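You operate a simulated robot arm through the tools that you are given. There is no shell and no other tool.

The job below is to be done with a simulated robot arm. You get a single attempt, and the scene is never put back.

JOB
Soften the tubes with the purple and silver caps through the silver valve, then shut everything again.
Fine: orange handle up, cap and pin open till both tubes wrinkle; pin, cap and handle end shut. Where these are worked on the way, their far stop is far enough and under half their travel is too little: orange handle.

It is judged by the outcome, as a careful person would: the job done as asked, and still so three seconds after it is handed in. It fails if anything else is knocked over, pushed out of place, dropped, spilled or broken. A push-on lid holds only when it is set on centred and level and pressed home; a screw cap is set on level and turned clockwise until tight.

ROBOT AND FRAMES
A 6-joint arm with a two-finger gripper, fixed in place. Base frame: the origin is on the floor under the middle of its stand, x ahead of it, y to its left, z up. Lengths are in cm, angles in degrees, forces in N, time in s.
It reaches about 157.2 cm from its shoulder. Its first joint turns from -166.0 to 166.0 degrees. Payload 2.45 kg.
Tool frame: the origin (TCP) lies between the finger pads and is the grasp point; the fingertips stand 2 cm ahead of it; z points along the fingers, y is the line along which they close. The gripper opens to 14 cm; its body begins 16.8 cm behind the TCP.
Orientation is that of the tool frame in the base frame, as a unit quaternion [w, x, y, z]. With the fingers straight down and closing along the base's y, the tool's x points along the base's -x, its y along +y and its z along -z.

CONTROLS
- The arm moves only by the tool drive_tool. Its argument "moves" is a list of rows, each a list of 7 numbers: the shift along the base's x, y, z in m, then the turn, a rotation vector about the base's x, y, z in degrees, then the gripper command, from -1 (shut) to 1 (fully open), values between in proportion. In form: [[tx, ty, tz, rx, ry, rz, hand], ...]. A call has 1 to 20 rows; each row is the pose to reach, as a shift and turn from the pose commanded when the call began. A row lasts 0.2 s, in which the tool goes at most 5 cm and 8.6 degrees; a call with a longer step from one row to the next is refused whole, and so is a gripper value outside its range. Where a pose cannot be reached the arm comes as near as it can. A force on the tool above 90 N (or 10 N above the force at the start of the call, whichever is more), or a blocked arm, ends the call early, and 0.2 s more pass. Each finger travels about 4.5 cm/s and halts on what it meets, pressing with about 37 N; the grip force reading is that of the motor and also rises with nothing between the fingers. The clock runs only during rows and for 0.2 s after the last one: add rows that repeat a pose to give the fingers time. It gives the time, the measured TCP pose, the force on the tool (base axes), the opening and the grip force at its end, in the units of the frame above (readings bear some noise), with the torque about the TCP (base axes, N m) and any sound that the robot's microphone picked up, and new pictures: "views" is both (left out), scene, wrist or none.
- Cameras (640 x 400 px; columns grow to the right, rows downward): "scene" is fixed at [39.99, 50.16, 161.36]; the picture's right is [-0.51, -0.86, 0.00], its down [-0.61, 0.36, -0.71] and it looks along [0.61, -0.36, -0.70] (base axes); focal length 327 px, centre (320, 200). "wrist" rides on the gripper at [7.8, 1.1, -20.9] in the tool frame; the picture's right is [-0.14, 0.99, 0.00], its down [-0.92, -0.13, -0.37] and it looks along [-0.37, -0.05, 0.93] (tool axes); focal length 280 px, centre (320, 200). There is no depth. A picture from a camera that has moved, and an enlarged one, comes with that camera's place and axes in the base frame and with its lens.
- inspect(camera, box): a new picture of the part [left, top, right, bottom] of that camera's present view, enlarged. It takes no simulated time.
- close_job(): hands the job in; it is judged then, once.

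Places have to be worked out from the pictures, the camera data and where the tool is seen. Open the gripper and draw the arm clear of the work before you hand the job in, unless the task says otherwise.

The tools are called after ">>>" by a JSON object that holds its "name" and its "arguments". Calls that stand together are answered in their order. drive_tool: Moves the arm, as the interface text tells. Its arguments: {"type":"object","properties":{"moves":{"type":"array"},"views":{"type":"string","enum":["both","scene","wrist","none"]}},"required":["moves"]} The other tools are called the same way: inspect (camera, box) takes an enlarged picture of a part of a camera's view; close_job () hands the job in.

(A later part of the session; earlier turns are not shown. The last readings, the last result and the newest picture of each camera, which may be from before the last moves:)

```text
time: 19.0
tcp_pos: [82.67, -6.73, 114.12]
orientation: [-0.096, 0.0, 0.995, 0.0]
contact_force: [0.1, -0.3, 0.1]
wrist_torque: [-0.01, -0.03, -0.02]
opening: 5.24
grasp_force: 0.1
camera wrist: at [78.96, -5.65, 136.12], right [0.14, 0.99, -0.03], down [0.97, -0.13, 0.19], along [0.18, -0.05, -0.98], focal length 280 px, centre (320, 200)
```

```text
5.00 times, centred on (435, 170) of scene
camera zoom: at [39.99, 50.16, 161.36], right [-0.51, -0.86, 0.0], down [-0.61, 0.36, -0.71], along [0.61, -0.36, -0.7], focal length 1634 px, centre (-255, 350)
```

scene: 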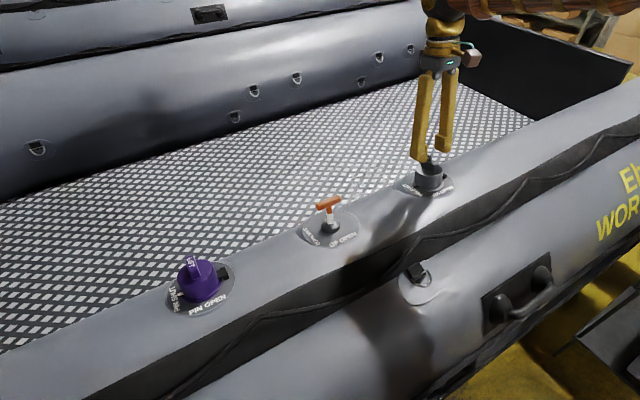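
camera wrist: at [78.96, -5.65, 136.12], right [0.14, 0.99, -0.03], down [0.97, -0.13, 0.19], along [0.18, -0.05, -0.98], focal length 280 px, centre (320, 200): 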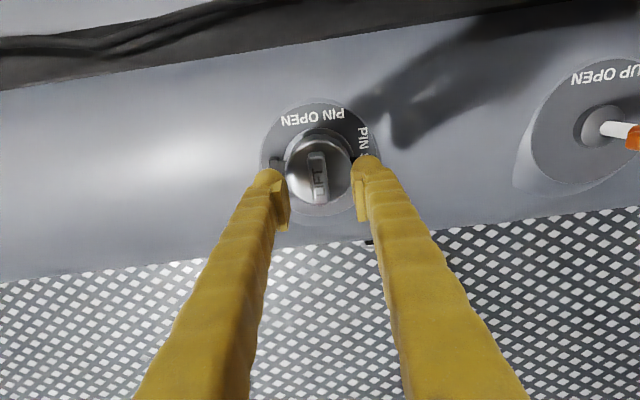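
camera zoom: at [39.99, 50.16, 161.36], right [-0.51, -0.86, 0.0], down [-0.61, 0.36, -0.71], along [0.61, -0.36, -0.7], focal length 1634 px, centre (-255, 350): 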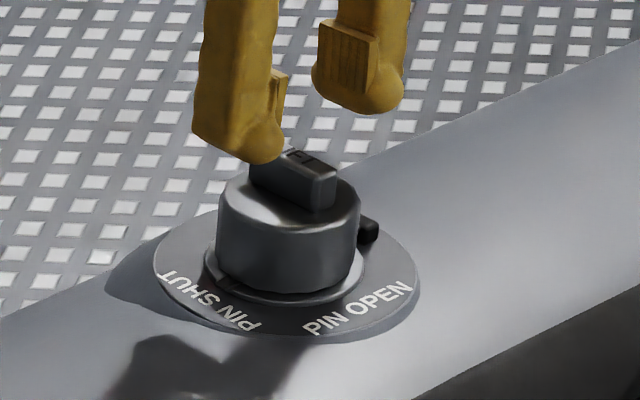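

Fingers straddle the fin well. I descend 2.8 cm along the axis and close on the fin.

>>> {"name": "drive_tool", "arguments": {"moves": [[-0.0027, 0, -0.0135, 0, 0, 0, -0.25], [-0.0053, 0, -0.0275, 0, 0, 0, -0.25], [-0.0053, 0, -0.0275, 0, 0, 0, -0.25], [-0.0053, 0, -0.0275, 0, 0, 0, -1], [-0.0053, 0, -0.0275, 0, 0, 0, -1], [-0.0053, 0, -0.0275, 0, 0, 0, -1], [-0.0053, 0, -0.0275, 0, 0, 0, -1]], "views": "both"}}

>>> {"name": "inspect", "arguments": {"camera": "wrist", "box": [220, 100, 420, 240]}}

>>> {"name": "inspect", "arguments": {"camera": "scene", "box": [380, 130, 490, 210]}}

```text
time: 20.6
tcp_pos: [82.11, -6.75, 111.23]
orientation: [-0.096, 0.0, 0.995, 0.0]
contact_force: [0.1, -16.1, -3.9]
wrist_torque: [-0.23, -0.05, -0.14]
opening: 1.52
grasp_force: 38.7
camera wrist: at [78.44, -5.72, 133.28], right [0.14, 0.99, -0.03], down [0.97, -0.13, 0.19], along [0.18, -0.05, -0.98], focal length 280 px, centre (320, 200)
```

scene: 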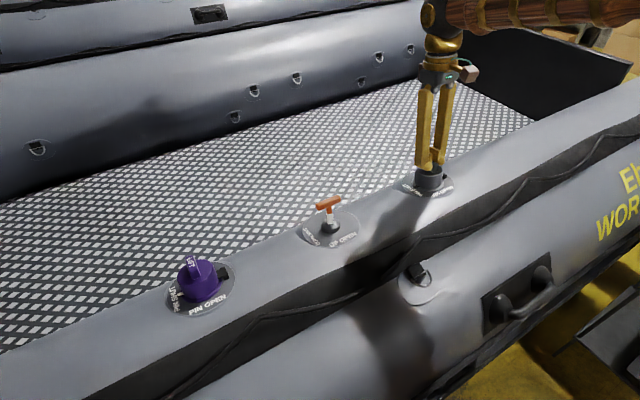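
wrist: 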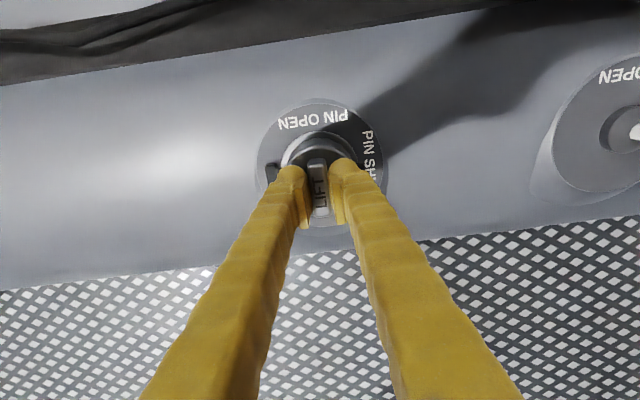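

```text
2.86 times, centred on (320, 170) of wrist
camera zoom: at [78.44, -5.72, 133.28], right [0.14, 0.99, -0.03], down [0.97, -0.13, 0.19], along [0.18, -0.05, -0.98], focal length 801 px, centre (320, 286)
```

zoom: 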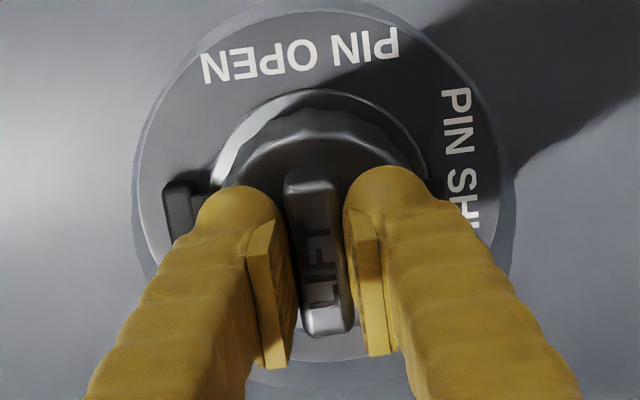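

```text
5.00 times, centred on (435, 170) of scene
camera zoom: at [39.99, 50.16, 161.36], right [-0.51, -0.86, 0.0], down [-0.61, 0.36, -0.71], along [0.61, -0.36, -0.7], focal length 1634 px, centre (-255, 350)
```

zoom: 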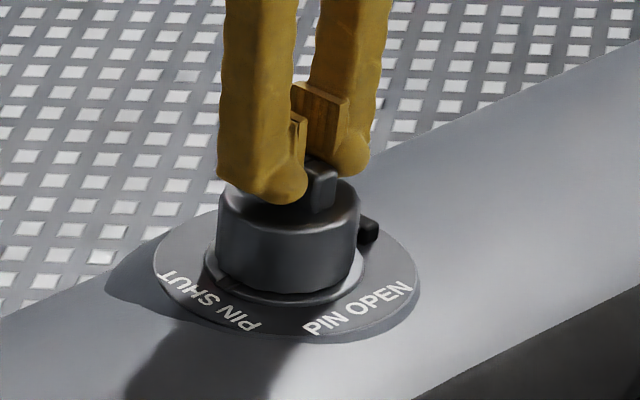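

The fin is held (1.52 cm, 38.7 N). I try swinging the cap up about its hinge on the -y side (estimated 4.9 cm to -y and ~6 cm below the TCP) by a small 5° to test the geometry.

>>> {"name": "drive_tool", "arguments": {"moves": [[0, -0.001, 0, 0, 0, 0, -1], [0.0004, -0.0037, 0.002, 2.45, 0, -0.48, -1], [0.0008, -0.0064, 0.004, 4.9, 0, -0.95, -1], [0.0008, -0.0064, 0.004, 4.9, 0, -0.95, -1]], "views": "both"}}

>>> {"name": "inspect", "arguments": {"camera": "wrist", "box": [220, 100, 420, 240]}}

>>> {"name": "inspect", "arguments": {"camera": "scene", "box": [380, 130, 490, 210]}}

```text
time: 21.6
tcp_pos: [82.24, -7.43, 111.67]
orientation: [-0.095, 0.004, 0.994, 0.043]
contact_force: [16.4, -2.0, -11.1]
wrist_torque: [0.03, 0.01, -0.24]
opening: 1.48
grasp_force: 40.9
camera wrist: at [78.52, -8.19, 133.75], right [0.15, 0.99, 0.06], down [0.97, -0.16, 0.17], along [0.18, 0.03, -0.98], focal length 280 px, centre (320, 200)
```

scene: 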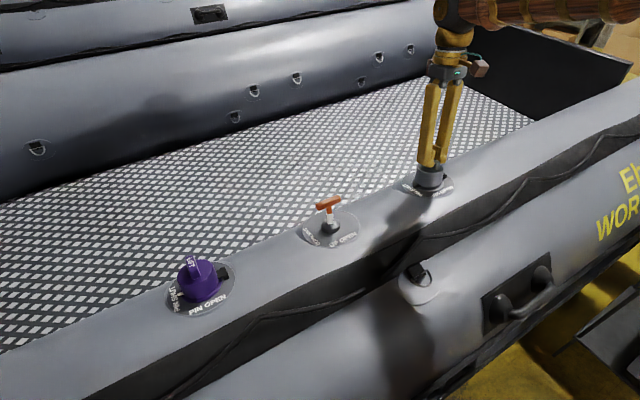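
wrist: 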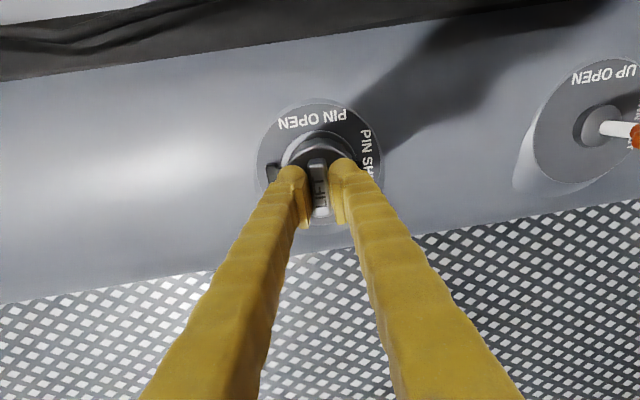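

```text
2.86 times, centred on (320, 170) of wrist
camera zoom: at [78.52, -8.19, 133.75], right [0.15, 0.99, 0.06], down [0.97, -0.16, 0.17], along [0.18, 0.03, -0.98], focal length 801 px, centre (320, 286)
```

zoom: 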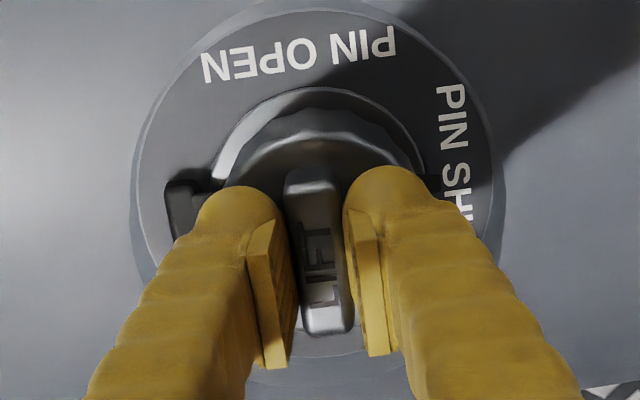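

```text
5.00 times, centred on (435, 170) of scene
camera zoom: at [39.99, 50.16, 161.36], right [-0.51, -0.86, 0.0], down [-0.61, 0.36, -0.71], along [0.61, -0.36, -0.7], focal length 1634 px, centre (-255, 350)
```

zoom: 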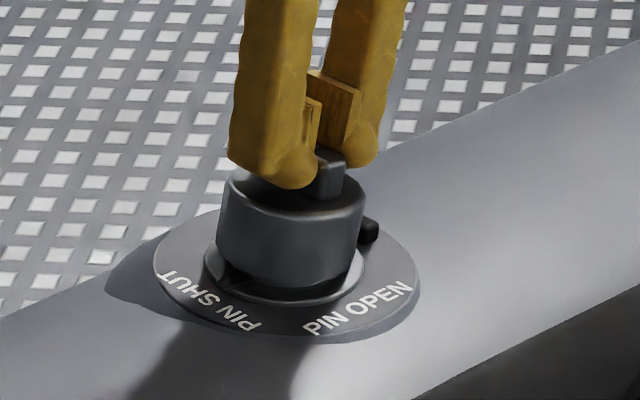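

The cap follows easily with small forces, so the hinge estimate is good. I continue the swing to 30°.

>>> {"name": "drive_tool", "arguments": {"moves": [[0.001, -0.0057, 0.0035, 4.9, 0, -0.95, -1], [0.0017, -0.0118, 0.0065, 9.8, 0, -1.9, -1], [0.0022, -0.0181, 0.0089, 14.7, 0, -2.85, -1], [0.0026, -0.0245, 0.0108, 19.6, 0, -3.8, -1], [0.0029, -0.0311, 0.0122, 24.5, 0, -4.75, -1], [0.0029, -0.0311, 0.0122, 24.5, 0, -4.75, -1]], "views": "both"}}

>>> {"name": "inspect", "arguments": {"camera": "scene", "box": [380, 130, 490, 210]}}

```text
time: 23.0
tcp_pos: [82.37, -10.59, 112.88]
orientation: [-0.094, 0.026, 0.961, 0.257]
contact_force: [-1.0, -5.7, -28.5]
wrist_torque: [-0.19, 0.21, -0.19]
opening: 1.5
grasp_force: 41.1
camera wrist: at [78.33, -20.12, 132.67], right [0.23, 0.86, 0.46], down [0.95, -0.29, 0.07], along [0.2, 0.42, -0.89], focal length 280 px, centre (320, 200)
```

scene: 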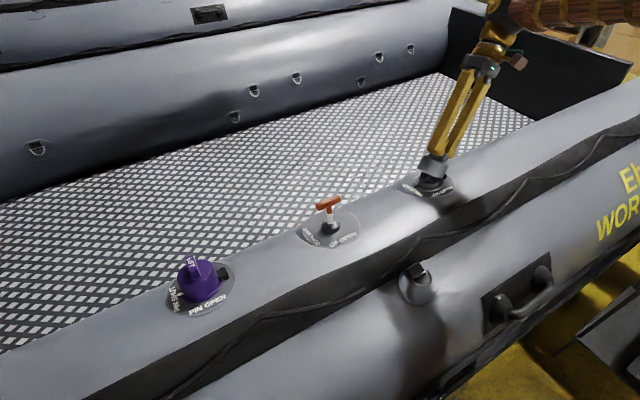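
wrist: 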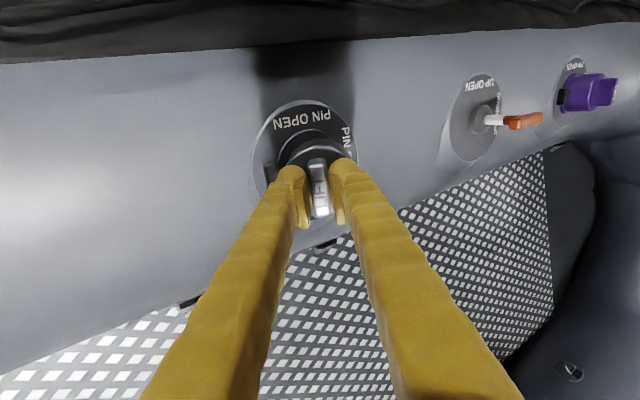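

```text
5.00 times, centred on (435, 170) of scene
camera zoom: at [39.99, 50.16, 161.36], right [-0.51, -0.86, 0.0], down [-0.61, 0.36, -0.71], along [0.61, -0.36, -0.7], focal length 1634 px, centre (-255, 350)
```

zoom: 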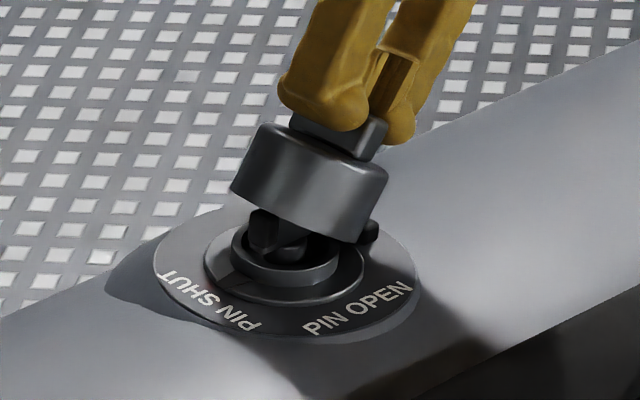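

The cap is lifting and the pin inside is now visible. I carry on to ~60°, easing the radius slightly because the tool is being pulled down at 28 N.

>>> {"name": "drive_tool", "arguments": {"moves": [[0.0, -0.0067, 0.0, 4.9, 0, -0.95, -1], [0.0, -0.0135, -0.0005, 9.8, 0, -1.9, -1], [-0.0002, -0.0202, -0.0012, 14.7, 0, -2.85, -1], [-0.0005, -0.0269, -0.0023, 19.6, 0, -3.8, -1], [-0.0008, -0.0335, -0.0039, 24.5, 0, -4.75, -1], [-0.0012, -0.0399, -0.006, 29.4, 0, -5.7, -1], [-0.0012, -0.0399, -0.006, 29.4, 0, -5.7, -1]], "views": "both"}}

>>> {"name": "inspect", "arguments": {"camera": "scene", "box": [380, 130, 490, 210]}}

>>> {"name": "inspect", "arguments": {"camera": "wrist", "box": [220, 80, 420, 240]}}

```text
time: 24.6
tcp_pos: [82.31, -14.5, 112.33]
orientation: [-0.083, 0.049, 0.862, 0.498]
contact_force: [-23.7, 10.4, -26.6]
wrist_torque: [-0.2, 0.44, -0.05]
opening: 1.47
grasp_force: 41.0
camera wrist: at [76.83, -32.09, 125.09], right [0.3, 0.5, 0.82], down [0.92, -0.38, -0.1], along [0.26, 0.78, -0.57], focal length 280 px, centre (320, 200)
```

scene: 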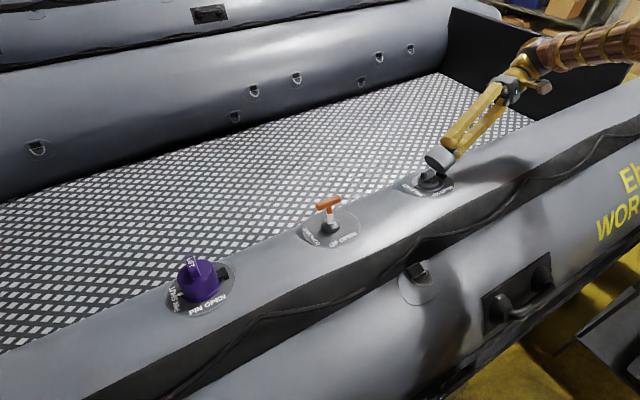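
wrist: 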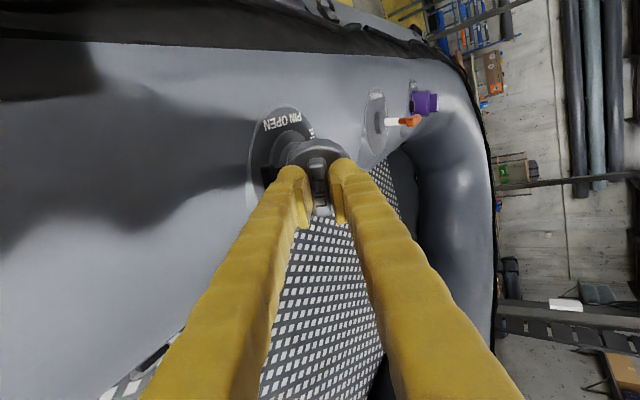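

```text
5.00 times, centred on (435, 170) of scene
camera zoom: at [39.99, 50.16, 161.36], right [-0.51, -0.86, 0.0], down [-0.61, 0.36, -0.71], along [0.61, -0.36, -0.7], focal length 1634 px, centre (-255, 350)
```

zoom: 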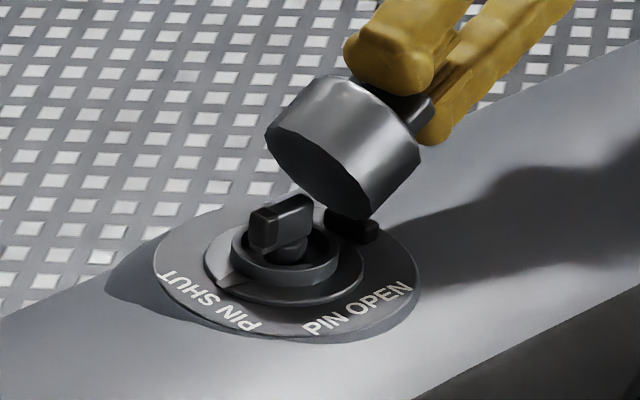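

```text
2.50 times, centred on (320, 160) of wrist
camera zoom: at [76.83, -32.09, 125.09], right [0.3, 0.5, 0.82], down [0.92, -0.38, -0.1], along [0.26, 0.78, -0.57], focal length 701 px, centre (320, 300)
```

zoom: 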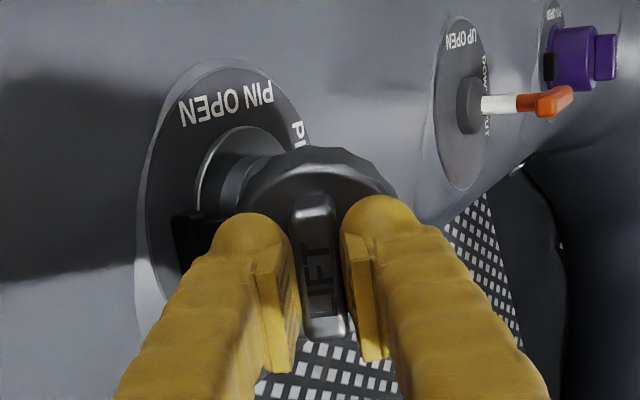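

The cap is at ~60° with the black pin bar visible, lying along y (pointing to PIN SHUT). I swing on to ~80° so the cap's weight is well past the top of its hinge.

>>> {"name": "drive_tool", "arguments": {"moves": [[-0.0012, -0.0062, -0.0036, 4.9, 0, -0.95, -1], [-0.0024, -0.012, -0.0073, 9.8, 0, -1.9, -1], [-0.0031, -0.0177, -0.0109, 14.7, 0, -2.85, -1], [-0.0039, -0.023, -0.015, 19.6, 0, -3.8, -1], [-0.0039, -0.023, -0.015, 19.6, 0, -3.8, -1]], "views": "both"}}

>>> {"name": "inspect", "arguments": {"camera": "scene", "box": [380, 130, 490, 210]}}

>>> {"name": "inspect", "arguments": {"camera": "wrist", "box": [220, 80, 420, 240]}}

```text
time: 25.8
tcp_pos: [81.95, -16.86, 110.98]
orientation: [-0.072, 0.061, 0.763, 0.64]
contact_force: [25.4, -11.4, 7.2]
wrist_torque: [-0.18, 0.38, -0.58]
opening: 1.47
grasp_force: 41.0
camera wrist: at [75.2, -37.2, 117.12], right [0.32, 0.17, 0.93], down [0.89, -0.39, -0.23], along [0.32, 0.91, -0.28], focal length 280 px, centre (320, 200)
```

scene: 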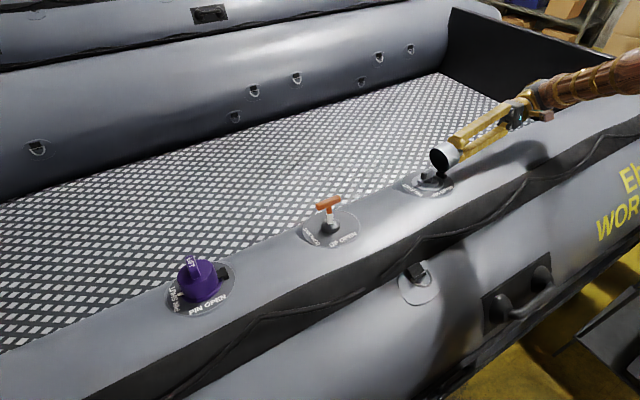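
wrist: 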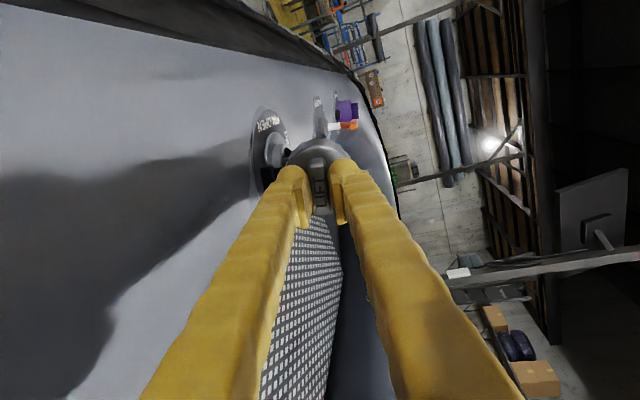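

```text
5.00 times, centred on (435, 170) of scene
camera zoom: at [39.99, 50.16, 161.36], right [-0.51, -0.86, 0.0], down [-0.61, 0.36, -0.71], along [0.61, -0.36, -0.7], focal length 1634 px, centre (-255, 350)
```

zoom: 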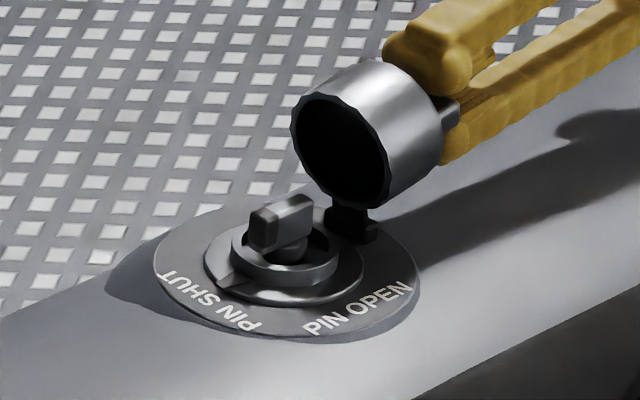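

```text
2.50 times, centred on (320, 160) of wrist
camera zoom: at [75.2, -37.2, 117.12], right [0.32, 0.17, 0.93], down [0.89, -0.39, -0.23], along [0.32, 0.91, -0.28], focal length 701 px, centre (320, 300)
```

zoom: 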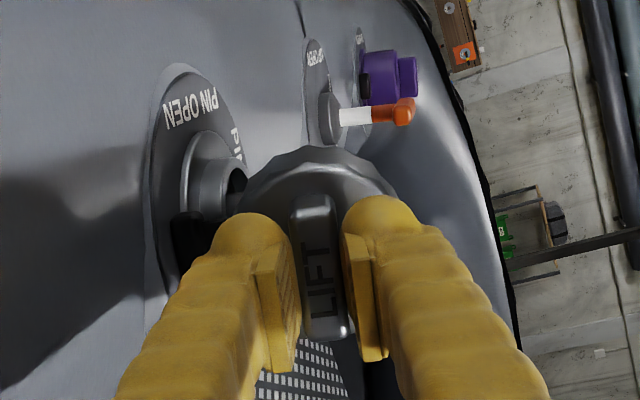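

The cap is at ~80° and past its balance point. I open the fingers modestly (to ~4 cm) in place and see where the cap rests.

>>> {"name": "drive_tool", "arguments": {"moves": [[0, 0, 0, 0, 0, 0, -0.75], [0, 0, 0, 0, 0, 0, -0.6], [0, 0, 0, 0, 0, 0, -0.45], [0, 0, 0, 0, 0, 0, -0.45]], "views": "both"}}

>>> {"name": "inspect", "arguments": {"camera": "scene", "box": [380, 130, 490, 210]}}

>>> {"name": "inspect", "arguments": {"camera": "wrist", "box": [220, 80, 420, 240]}}

```text
time: 26.8
tcp_pos: [81.95, -16.84, 110.89]
orientation: [-0.073, 0.061, 0.763, 0.639]
contact_force: [-0.4, -0.2, 0.5]
wrist_torque: [0.01, 0.02, 0.03]
opening: 3.85
grasp_force: 0.0
camera wrist: at [75.18, -37.15, 117.1], right [0.32, 0.17, 0.93], down [0.89, -0.39, -0.24], along [0.32, 0.91, -0.28], focal length 280 px, centre (320, 200)
```

scene: 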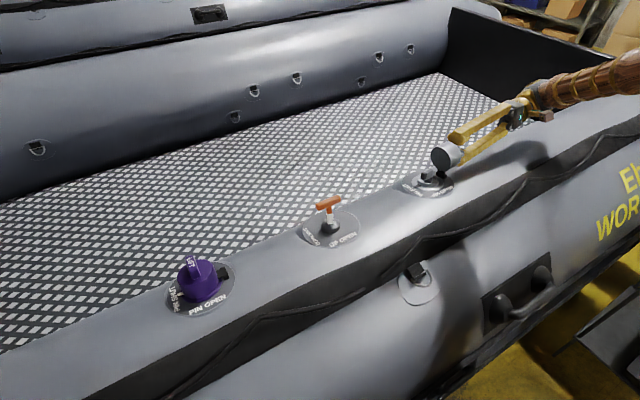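
wrist: 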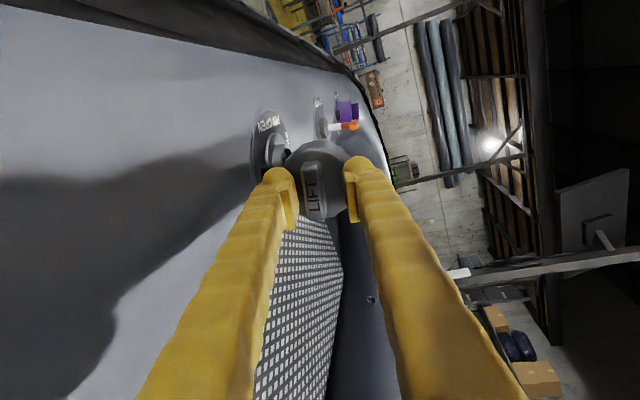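

```text
5.00 times, centred on (435, 170) of scene
camera zoom: at [39.99, 50.16, 161.36], right [-0.51, -0.86, 0.0], down [-0.61, 0.36, -0.71], along [0.61, -0.36, -0.7], focal length 1634 px, centre (-255, 350)
```

zoom: 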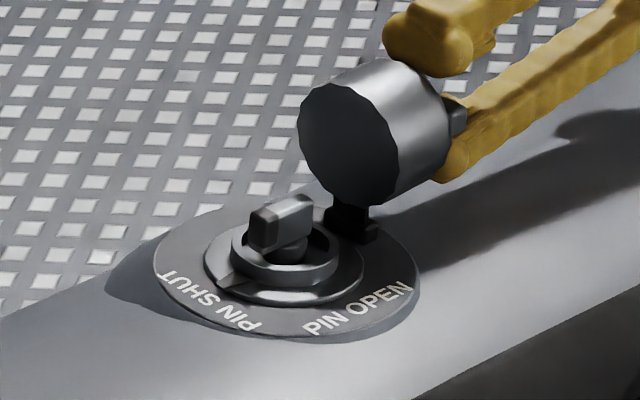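

```text
2.50 times, centred on (320, 160) of wrist
camera zoom: at [75.18, -37.15, 117.1], right [0.32, 0.17, 0.93], down [0.89, -0.39, -0.24], along [0.32, 0.91, -0.28], focal length 701 px, centre (320, 300)
```

zoom: 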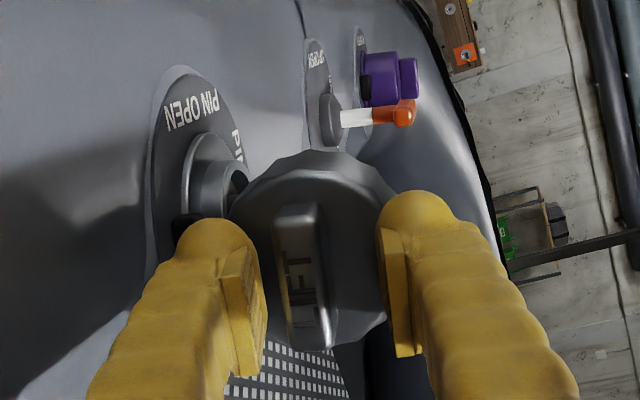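

The cap stayed open after release with no contact force. I back the fingers straight off the fin (toward -y) and rise, then look at the cap.

>>> {"name": "drive_tool", "arguments": {"moves": [[0.0012, -0.0345, 0.006, 0, 0, 0, -0.45], [0.0023, -0.069, 0.012, 0, 0, 0, -0.45], [0.0023, -0.075, 0.06, 0, 0, 0, -0.45], [0.0023, -0.075, 0.105, 0, 0, 0, -0.45], [0.0023, -0.075, 0.15, 0, 0, 0, -0.45], [0.0023, -0.075, 0.15, 0, 0, 0, -0.45]], "views": "both"}}

>>> {"name": "inspect", "arguments": {"camera": "scene", "box": [380, 130, 490, 210]}}

```text
time: 28.2
tcp_pos: [82.17, -22.22, 124.26]
orientation: [-0.06, 0.071, 0.767, 0.634]
contact_force: [-0.1, 0.2, -0.2]
wrist_torque: [-0.01, -0.01, -0.02]
opening: 3.86
grasp_force: 0.1
out of reach, approached as far as the arm can: row 4, 5, 6
camera wrist: at [74.79, -42.16, 130.81], right [0.32, 0.18, 0.93], down [0.88, -0.42, -0.22], along [0.35, 0.89, -0.29], focal length 280 px, centre (320, 200)
```

scene: 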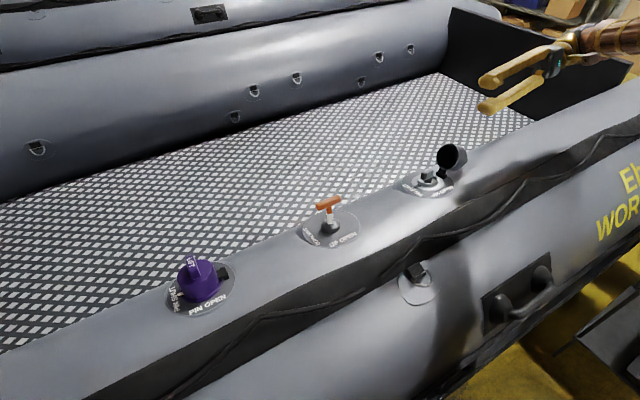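
wrist: 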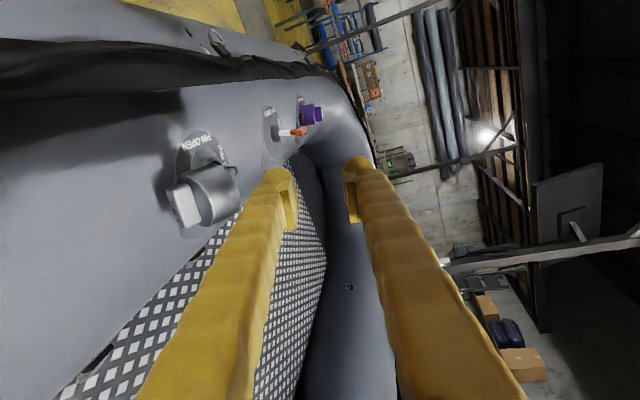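

```text
5.00 times, centred on (435, 170) of scene
camera zoom: at [39.99, 50.16, 161.36], right [-0.51, -0.86, 0.0], down [-0.61, 0.36, -0.71], along [0.61, -0.36, -0.7], focal length 1634 px, centre (-255, 350)
```

zoom: 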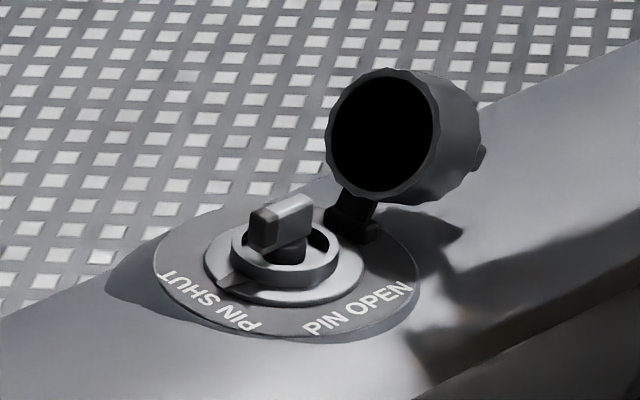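

The cap now rests open past vertical (~100°), clear of the pin. I swing the hand back to pointing down along the valve axis and above the valve.

>>> {"name": "drive_tool", "arguments": {"moves": [[0, 0.015, 0, -7.84, 0, 1.52, -0.3], [0, 0.03, 0, -15.68, 0, 3.04, -0.25], [0, 0.045, 0, -23.52, 0, 4.56, -0.25], [0, 0.06, 0, -31.36, 0, 6.08, -0.25], [0, 0.075, 0, -39.2, 0, 7.6, -0.25], [0, 0.09, 0, -47.04, 0, 9.12, -0.25], [0, 0.105, 0, -54.88, 0, 10.64, -0.25], [0, 0.12, 0, -62.72, 0, 12.16, -0.25], [0, 0.14, 0, -70.56, 0, 13.68, -0.25], [0, 0.16, 0, -78.4, 0, 15.2, -0.25], [0, 0.16, 0, -78.4, 0, 15.2, -0.25]], "views": "both"}}

>>> {"name": "inspect", "arguments": {"camera": "scene", "box": [380, 130, 490, 210]}}

>>> {"name": "inspect", "arguments": {"camera": "wrist", "box": [220, 60, 420, 220]}}

```text
time: 30.6
tcp_pos: [82.45, -6.14, 124.35]
orientation: [-0.096, 0.001, 0.995, -0.001]
contact_force: [0.4, -0.8, 0.7]
wrist_torque: [0.01, 0.0, 0.0]
opening: 5.25
grasp_force: 0.1
camera wrist: at [78.73, -5.0, 146.45], right [0.14, 0.99, -0.03], down [0.97, -0.13, 0.19], along [0.18, -0.05, -0.98], focal length 280 px, centre (320, 200)
```

scene: 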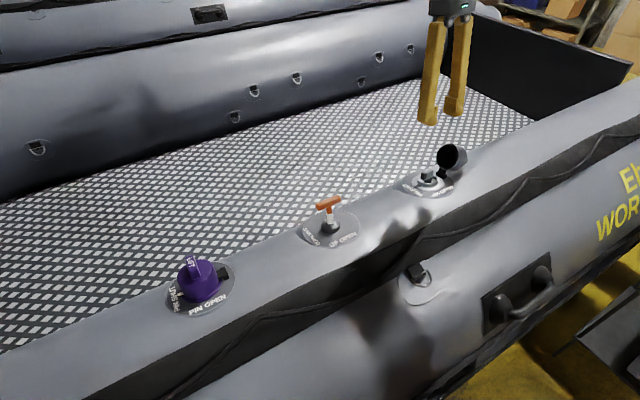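
wrist: 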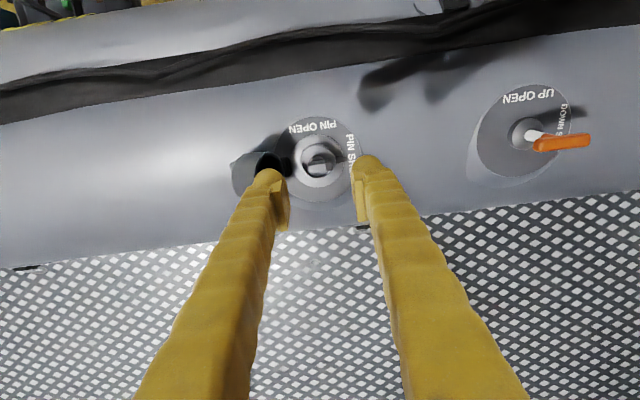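

```text
5.00 times, centred on (435, 170) of scene
camera zoom: at [39.99, 50.16, 161.36], right [-0.51, -0.86, 0.0], down [-0.61, 0.36, -0.71], along [0.61, -0.36, -0.7], focal length 1634 px, centre (-255, 350)
```

zoom: 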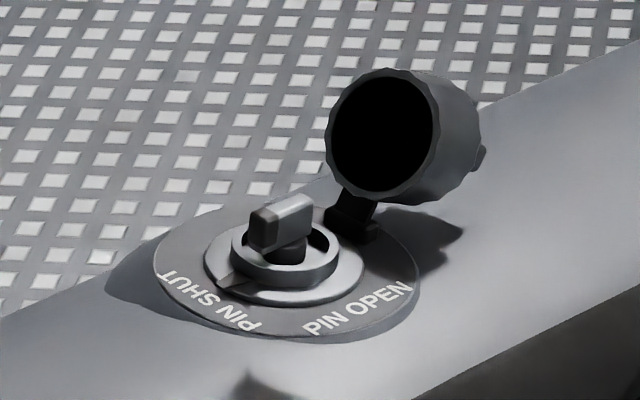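

```text
2.50 times, centred on (320, 140) of wrist
camera zoom: at [78.73, -5.0, 146.45], right [0.14, 0.99, -0.03], down [0.97, -0.13, 0.19], along [0.18, -0.05, -0.98], focal length 701 px, centre (320, 350)
```

zoom: 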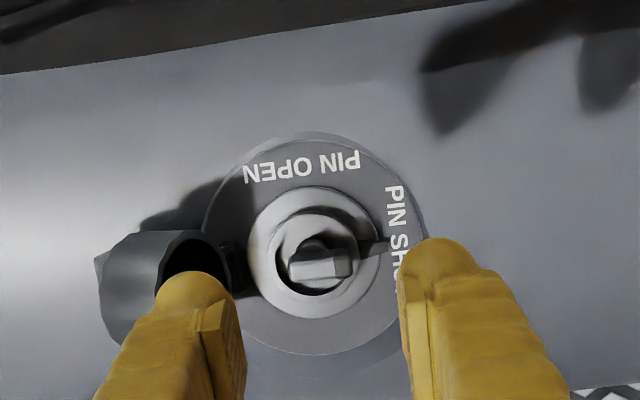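

The hand is above the valve. I zoom tightly on the pin to measure its bar position and orientation.

>>> {"name": "inspect", "arguments": {"camera": "wrist", "box": [280, 115, 360, 175]}}

>>> {"name": "inspect", "arguments": {"camera": "scene", "box": [405, 155, 465, 200]}}

```text
6.67 times, centred on (320, 145) of wrist
camera zoom: at [78.73, -5.0, 146.45], right [0.14, 0.99, -0.03], down [0.97, -0.13, 0.19], along [0.18, -0.05, -0.98], focal length 1869 px, centre (320, 567)
```

zoom: 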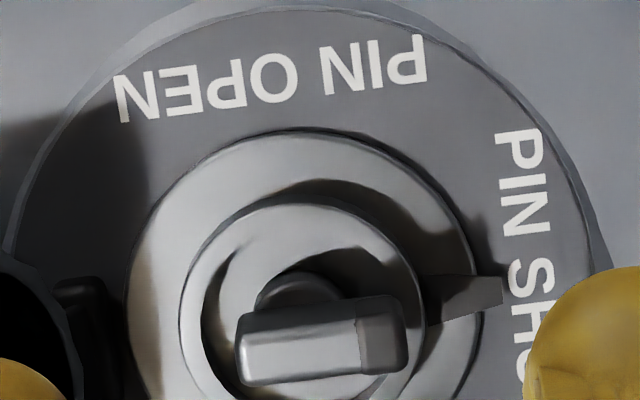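

```text
8.89 times, centred on (435, 178) of scene
camera zoom: at [39.99, 50.16, 161.36], right [-0.51, -0.86, 0.0], down [-0.61, 0.36, -0.71], along [0.61, -0.36, -0.7], focal length 2905 px, centre (-702, 400)
```

zoom: 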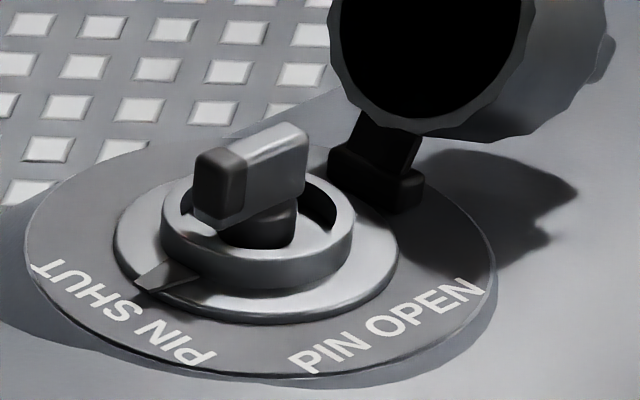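

The pin's post is on the valve axis (about [81.4, -6.77]) and its bar lies along y with a dark pointer end aimed at PIN SHUT; PIN OPEN is a quarter turn counter-clockwise (toward -x). I turn the hand -90° about the axis so that it can grip the bar and then unwind +90°.

>>> {"name": "drive_tool", "arguments": {"moves": [[0, 0, 0, -1.56, 0, -8.03, -0.25], [0, -0.001, 0, -3.13, 0, -16.05, -0.25], [0.001, -0.002, -0.005, -4.69, 0, -24.08, -0.25], [0.002, -0.003, -0.01, -6.25, 0, -32.1, -0.25], [0.003, -0.004, -0.015, -7.82, 0, -40.13, -0.25], [0.004, -0.005, -0.02, -9.38, 0, -48.16, -0.25], [0.005, -0.006, -0.03, -10.95, 0, -56.2, -0.25], [0.006, -0.006, -0.035, -12.5, 0, -64.2, -0.25], [0.007, -0.006, -0.04, -14.07, 0, -72.24, -0.25], [0.0075, -0.006, -0.045, -15.64, 0, -80.27, -0.25], [0.0075, -0.006, -0.05, -17.2, 0, -88.3, -0.25], [0.0075, -0.006, -0.05, -17.2, 0, -88.3, -0.25]], "views": "both"}}

>>> {"name": "inspect", "arguments": {"camera": "wrist", "box": [240, 90, 400, 210]}}

```text
time: 33.2
tcp_pos: [82.8, -6.9, 119.26]
orientation: [-0.067, 0.703, 0.704, -0.068]
contact_force: [0.2, 0.4, 0.8]
wrist_torque: [-0.01, -0.02, 0.0]
opening: 5.25
grasp_force: 0.0
camera wrist: at [87.97, 1.06, 139.71], right [0.97, -0.14, -0.19], down [-0.06, -0.92, 0.39], along [-0.23, -0.37, -0.9], focal length 280 px, centre (320, 200)
```

scene: 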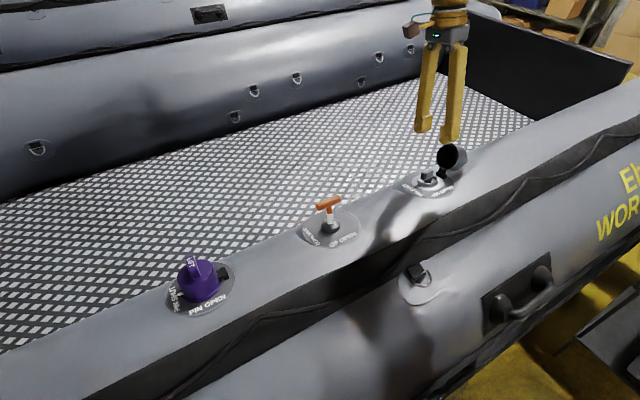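
wrist: 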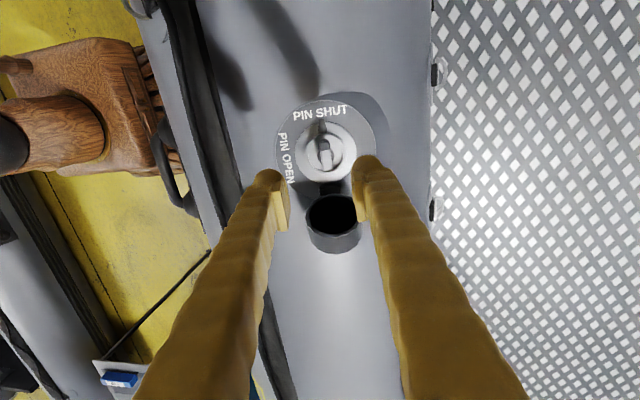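

```text
3.33 times, centred on (320, 150) of wrist
camera zoom: at [87.97, 1.06, 139.71], right [0.97, -0.14, -0.19], down [-0.06, -0.92, 0.39], along [-0.23, -0.37, -0.9], focal length 935 px, centre (320, 367)
```

zoom: 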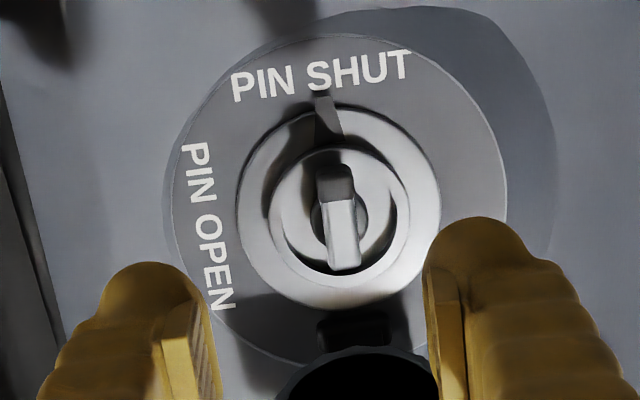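

From this view the pointer aims at PIN SHUT (top) with PIN OPEN at left; triangulating the bar top gives about [81.4, -6.35, 108], axis y≈-6.75. I move down along the axis with a +0.8 cm x correction to just around the bar top and check.

>>> {"name": "drive_tool", "arguments": {"moves": [[0.0, 0.0015, -0.035, 0, 0, 0, -0.25], [-0.006, 0.0015, -0.07, 0, 0, 0, -0.25], [-0.0113, 0.0015, -0.0996, 0, 0, 0, -0.25], [-0.0113, 0.0015, -0.0996, 0, 0, 0, -0.25]], "views": "both"}}

>>> {"name": "inspect", "arguments": {"camera": "wrist", "box": [240, 110, 400, 230]}}

>>> {"name": "inspect", "arguments": {"camera": "scene", "box": [390, 140, 470, 200]}}

```text
time: 34.2
tcp_pos: [81.66, -6.47, 109.46]
orientation: [-0.068, 0.704, 0.703, -0.069]
contact_force: [-0.5, 0.2, -1.1]
wrist_torque: [-0.02, -0.02, -0.01]
opening: 5.24
grasp_force: 0.1
camera wrist: at [86.7, 1.42, 129.84], right [0.97, -0.14, -0.19], down [-0.05, -0.92, 0.39], along [-0.23, -0.37, -0.9], focal length 280 px, centre (320, 200)
```

scene: 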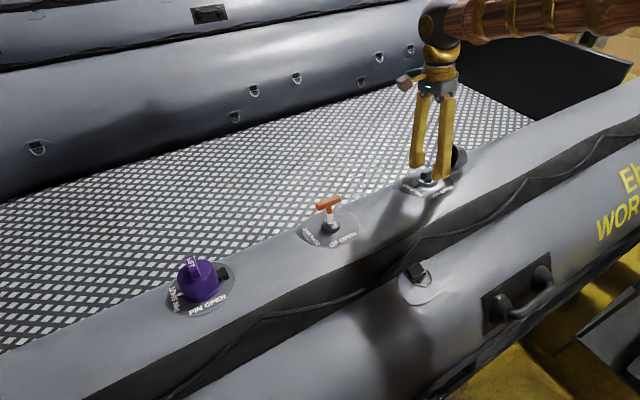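
wrist: 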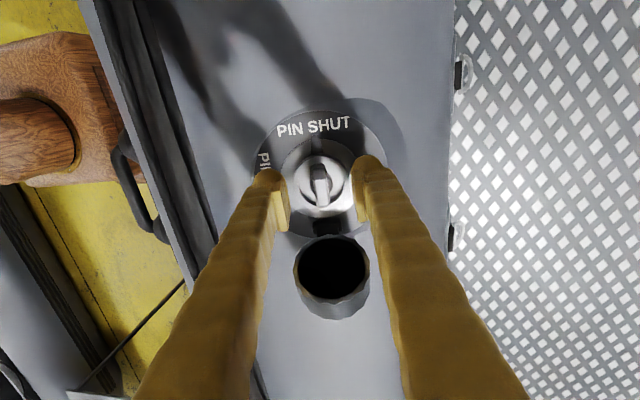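

```text
3.33 times, centred on (320, 170) of wrist
camera zoom: at [86.7, 1.42, 129.84], right [0.97, -0.14, -0.19], down [-0.05, -0.92, 0.39], along [-0.23, -0.37, -0.9], focal length 935 px, centre (320, 300)
```

zoom: 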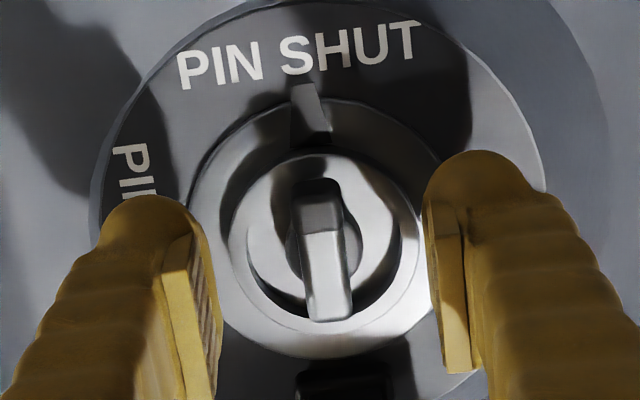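

```text
6.67 times, centred on (430, 170) of scene
camera zoom: at [39.99, 50.16, 161.36], right [-0.51, -0.86, 0.0], down [-0.61, 0.36, -0.71], along [0.61, -0.36, -0.7], focal length 2179 px, centre (-413, 400)
```

zoom: 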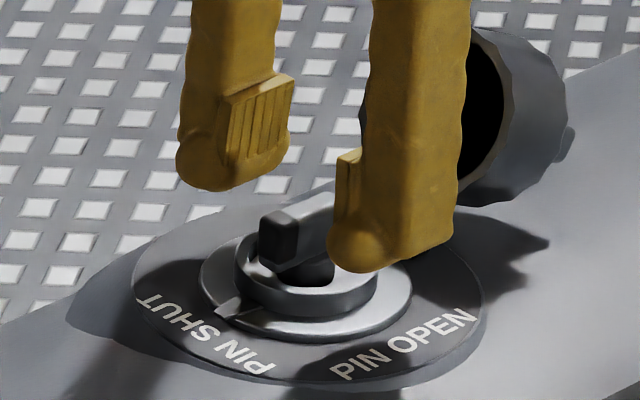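

The bar is centred between the fingers in x; TCP is ~0.4 cm too far +y of the axis (fin centre was at y=-6.85). I correct y, lower ~1.1 cm so that the tips are just above the ring, and close on the bar.

>>> {"name": "drive_tool", "arguments": {"moves": [[0, -0.0038, -0.002, 0, 0, 0, -0.4], [-0.0012, -0.0038, -0.006, 0, 0, 0, -0.4], [-0.0021, -0.0038, -0.0112, 0, 0, 0, -0.4], [-0.0021, -0.0038, -0.0112, 0, 0, 0, -0.4]], "views": "both"}}

>>> {"name": "inspect", "arguments": {"camera": "wrist", "box": [240, 110, 400, 230]}}

>>> {"name": "inspect", "arguments": {"camera": "scene", "box": [390, 140, 470, 200]}}

```text
time: 35.2
tcp_pos: [81.5, -6.84, 108.33]
orientation: [-0.068, 0.704, 0.704, -0.068]
contact_force: [0.2, 0.2, -0.5]
wrist_torque: [0.0, 0.0, -0.01]
opening: 4.19
grasp_force: 0.0
camera wrist: at [86.62, 0.95, 128.74], right [0.97, -0.14, -0.19], down [-0.05, -0.92, 0.39], along [-0.23, -0.37, -0.9], focal length 280 px, centre (320, 200)
```

scene: 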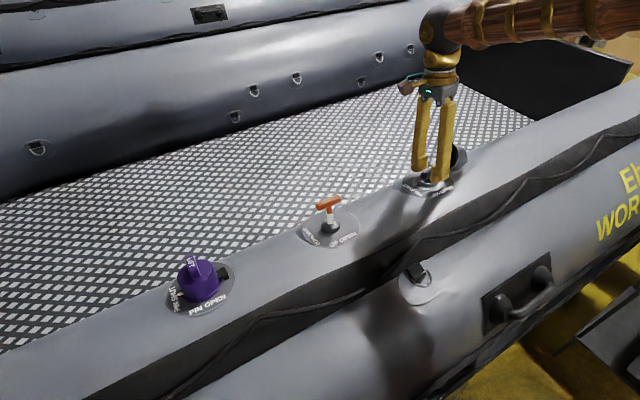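
wrist: 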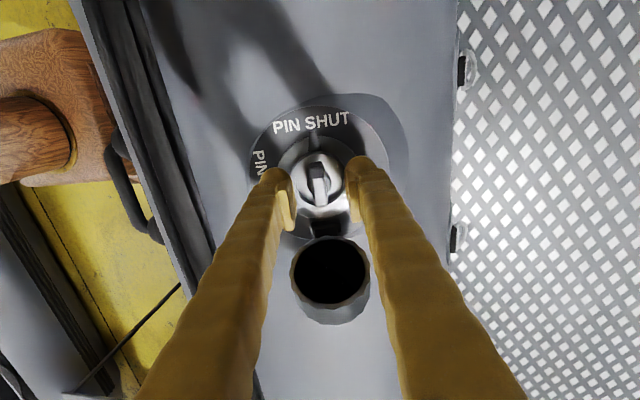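

```text
3.33 times, centred on (320, 170) of wrist
camera zoom: at [86.62, 0.95, 128.74], right [0.97, -0.14, -0.19], down [-0.05, -0.92, 0.39], along [-0.23, -0.37, -0.9], focal length 935 px, centre (320, 300)
```

zoom: 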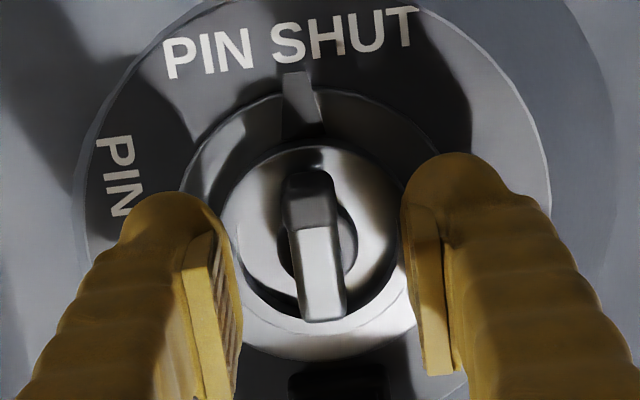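

```text
6.67 times, centred on (430, 170) of scene
camera zoom: at [39.99, 50.16, 161.36], right [-0.51, -0.86, 0.0], down [-0.61, 0.36, -0.71], along [0.61, -0.36, -0.7], focal length 2179 px, centre (-413, 400)
```

zoom: 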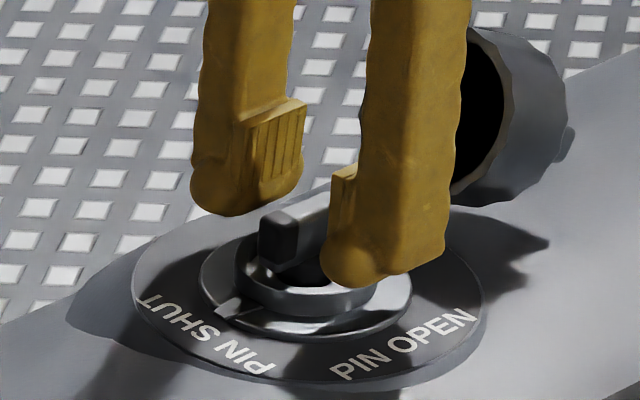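

Tips straddle the bar with no contact. I close the fingers and read the opening.

>>> {"name": "drive_tool", "arguments": {"moves": [[-0.001, 0, -0.001, 0, 0, 0, -0.7], [-0.001, 0, -0.001, 0, 0, 0, -1], [-0.001, 0, -0.001, 0, 0, 0, -1], [-0.001, 0, -0.001, 0, 0, 0, -1], [-0.001, 0, -0.001, 0, 0, 0, -1]], "views": "both"}}

>>> {"name": "inspect", "arguments": {"camera": "wrist", "box": [240, 110, 400, 230]}}

>>> {"name": "inspect", "arguments": {"camera": "scene", "box": [390, 140, 470, 200]}}

```text
time: 36.4
tcp_pos: [81.41, -6.75, 108.23]
orientation: [-0.067, 0.704, 0.704, -0.068]
contact_force: [-6.9, 0.4, -1.5]
wrist_torque: [0.02, 0.06, 0.02]
opening: 1.11
grasp_force: 38.0
camera wrist: at [86.57, 0.91, 128.63], right [0.97, -0.14, -0.19], down [-0.05, -0.92, 0.39], along [-0.23, -0.37, -0.9], focal length 280 px, centre (320, 200)
```

scene: 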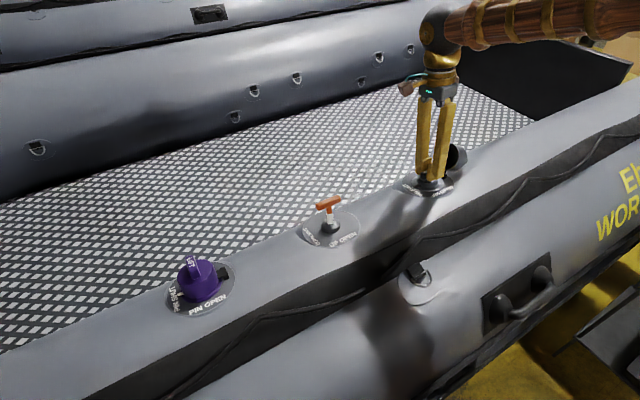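
wrist: 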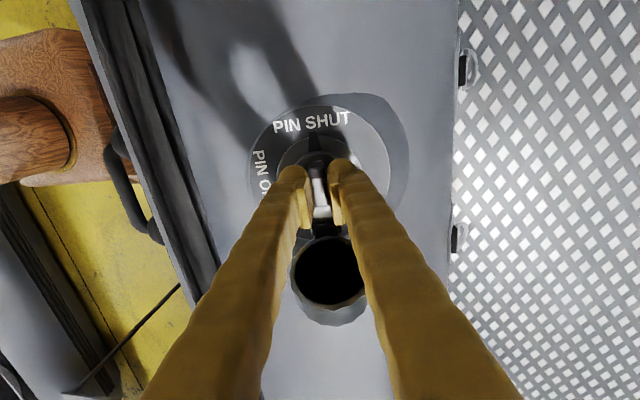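

```text
3.33 times, centred on (320, 170) of wrist
camera zoom: at [86.57, 0.91, 128.63], right [0.97, -0.14, -0.19], down [-0.05, -0.92, 0.39], along [-0.23, -0.37, -0.9], focal length 935 px, centre (320, 300)
```

zoom: 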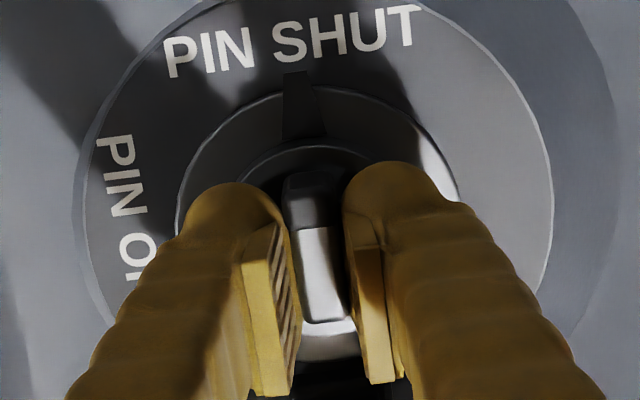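

```text
6.67 times, centred on (430, 170) of scene
camera zoom: at [39.99, 50.16, 161.36], right [-0.51, -0.86, 0.0], down [-0.61, 0.36, -0.71], along [0.61, -0.36, -0.7], focal length 2179 px, centre (-413, 400)
```

zoom: 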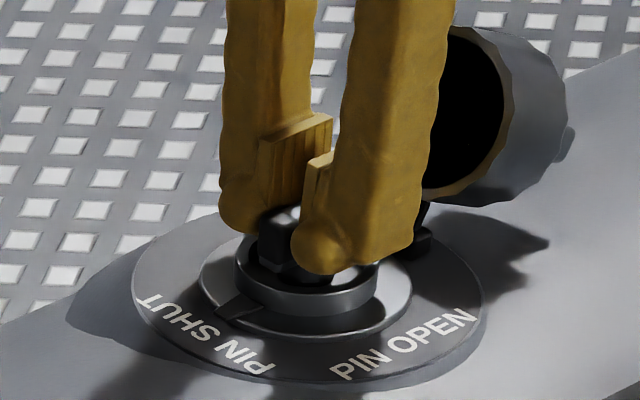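

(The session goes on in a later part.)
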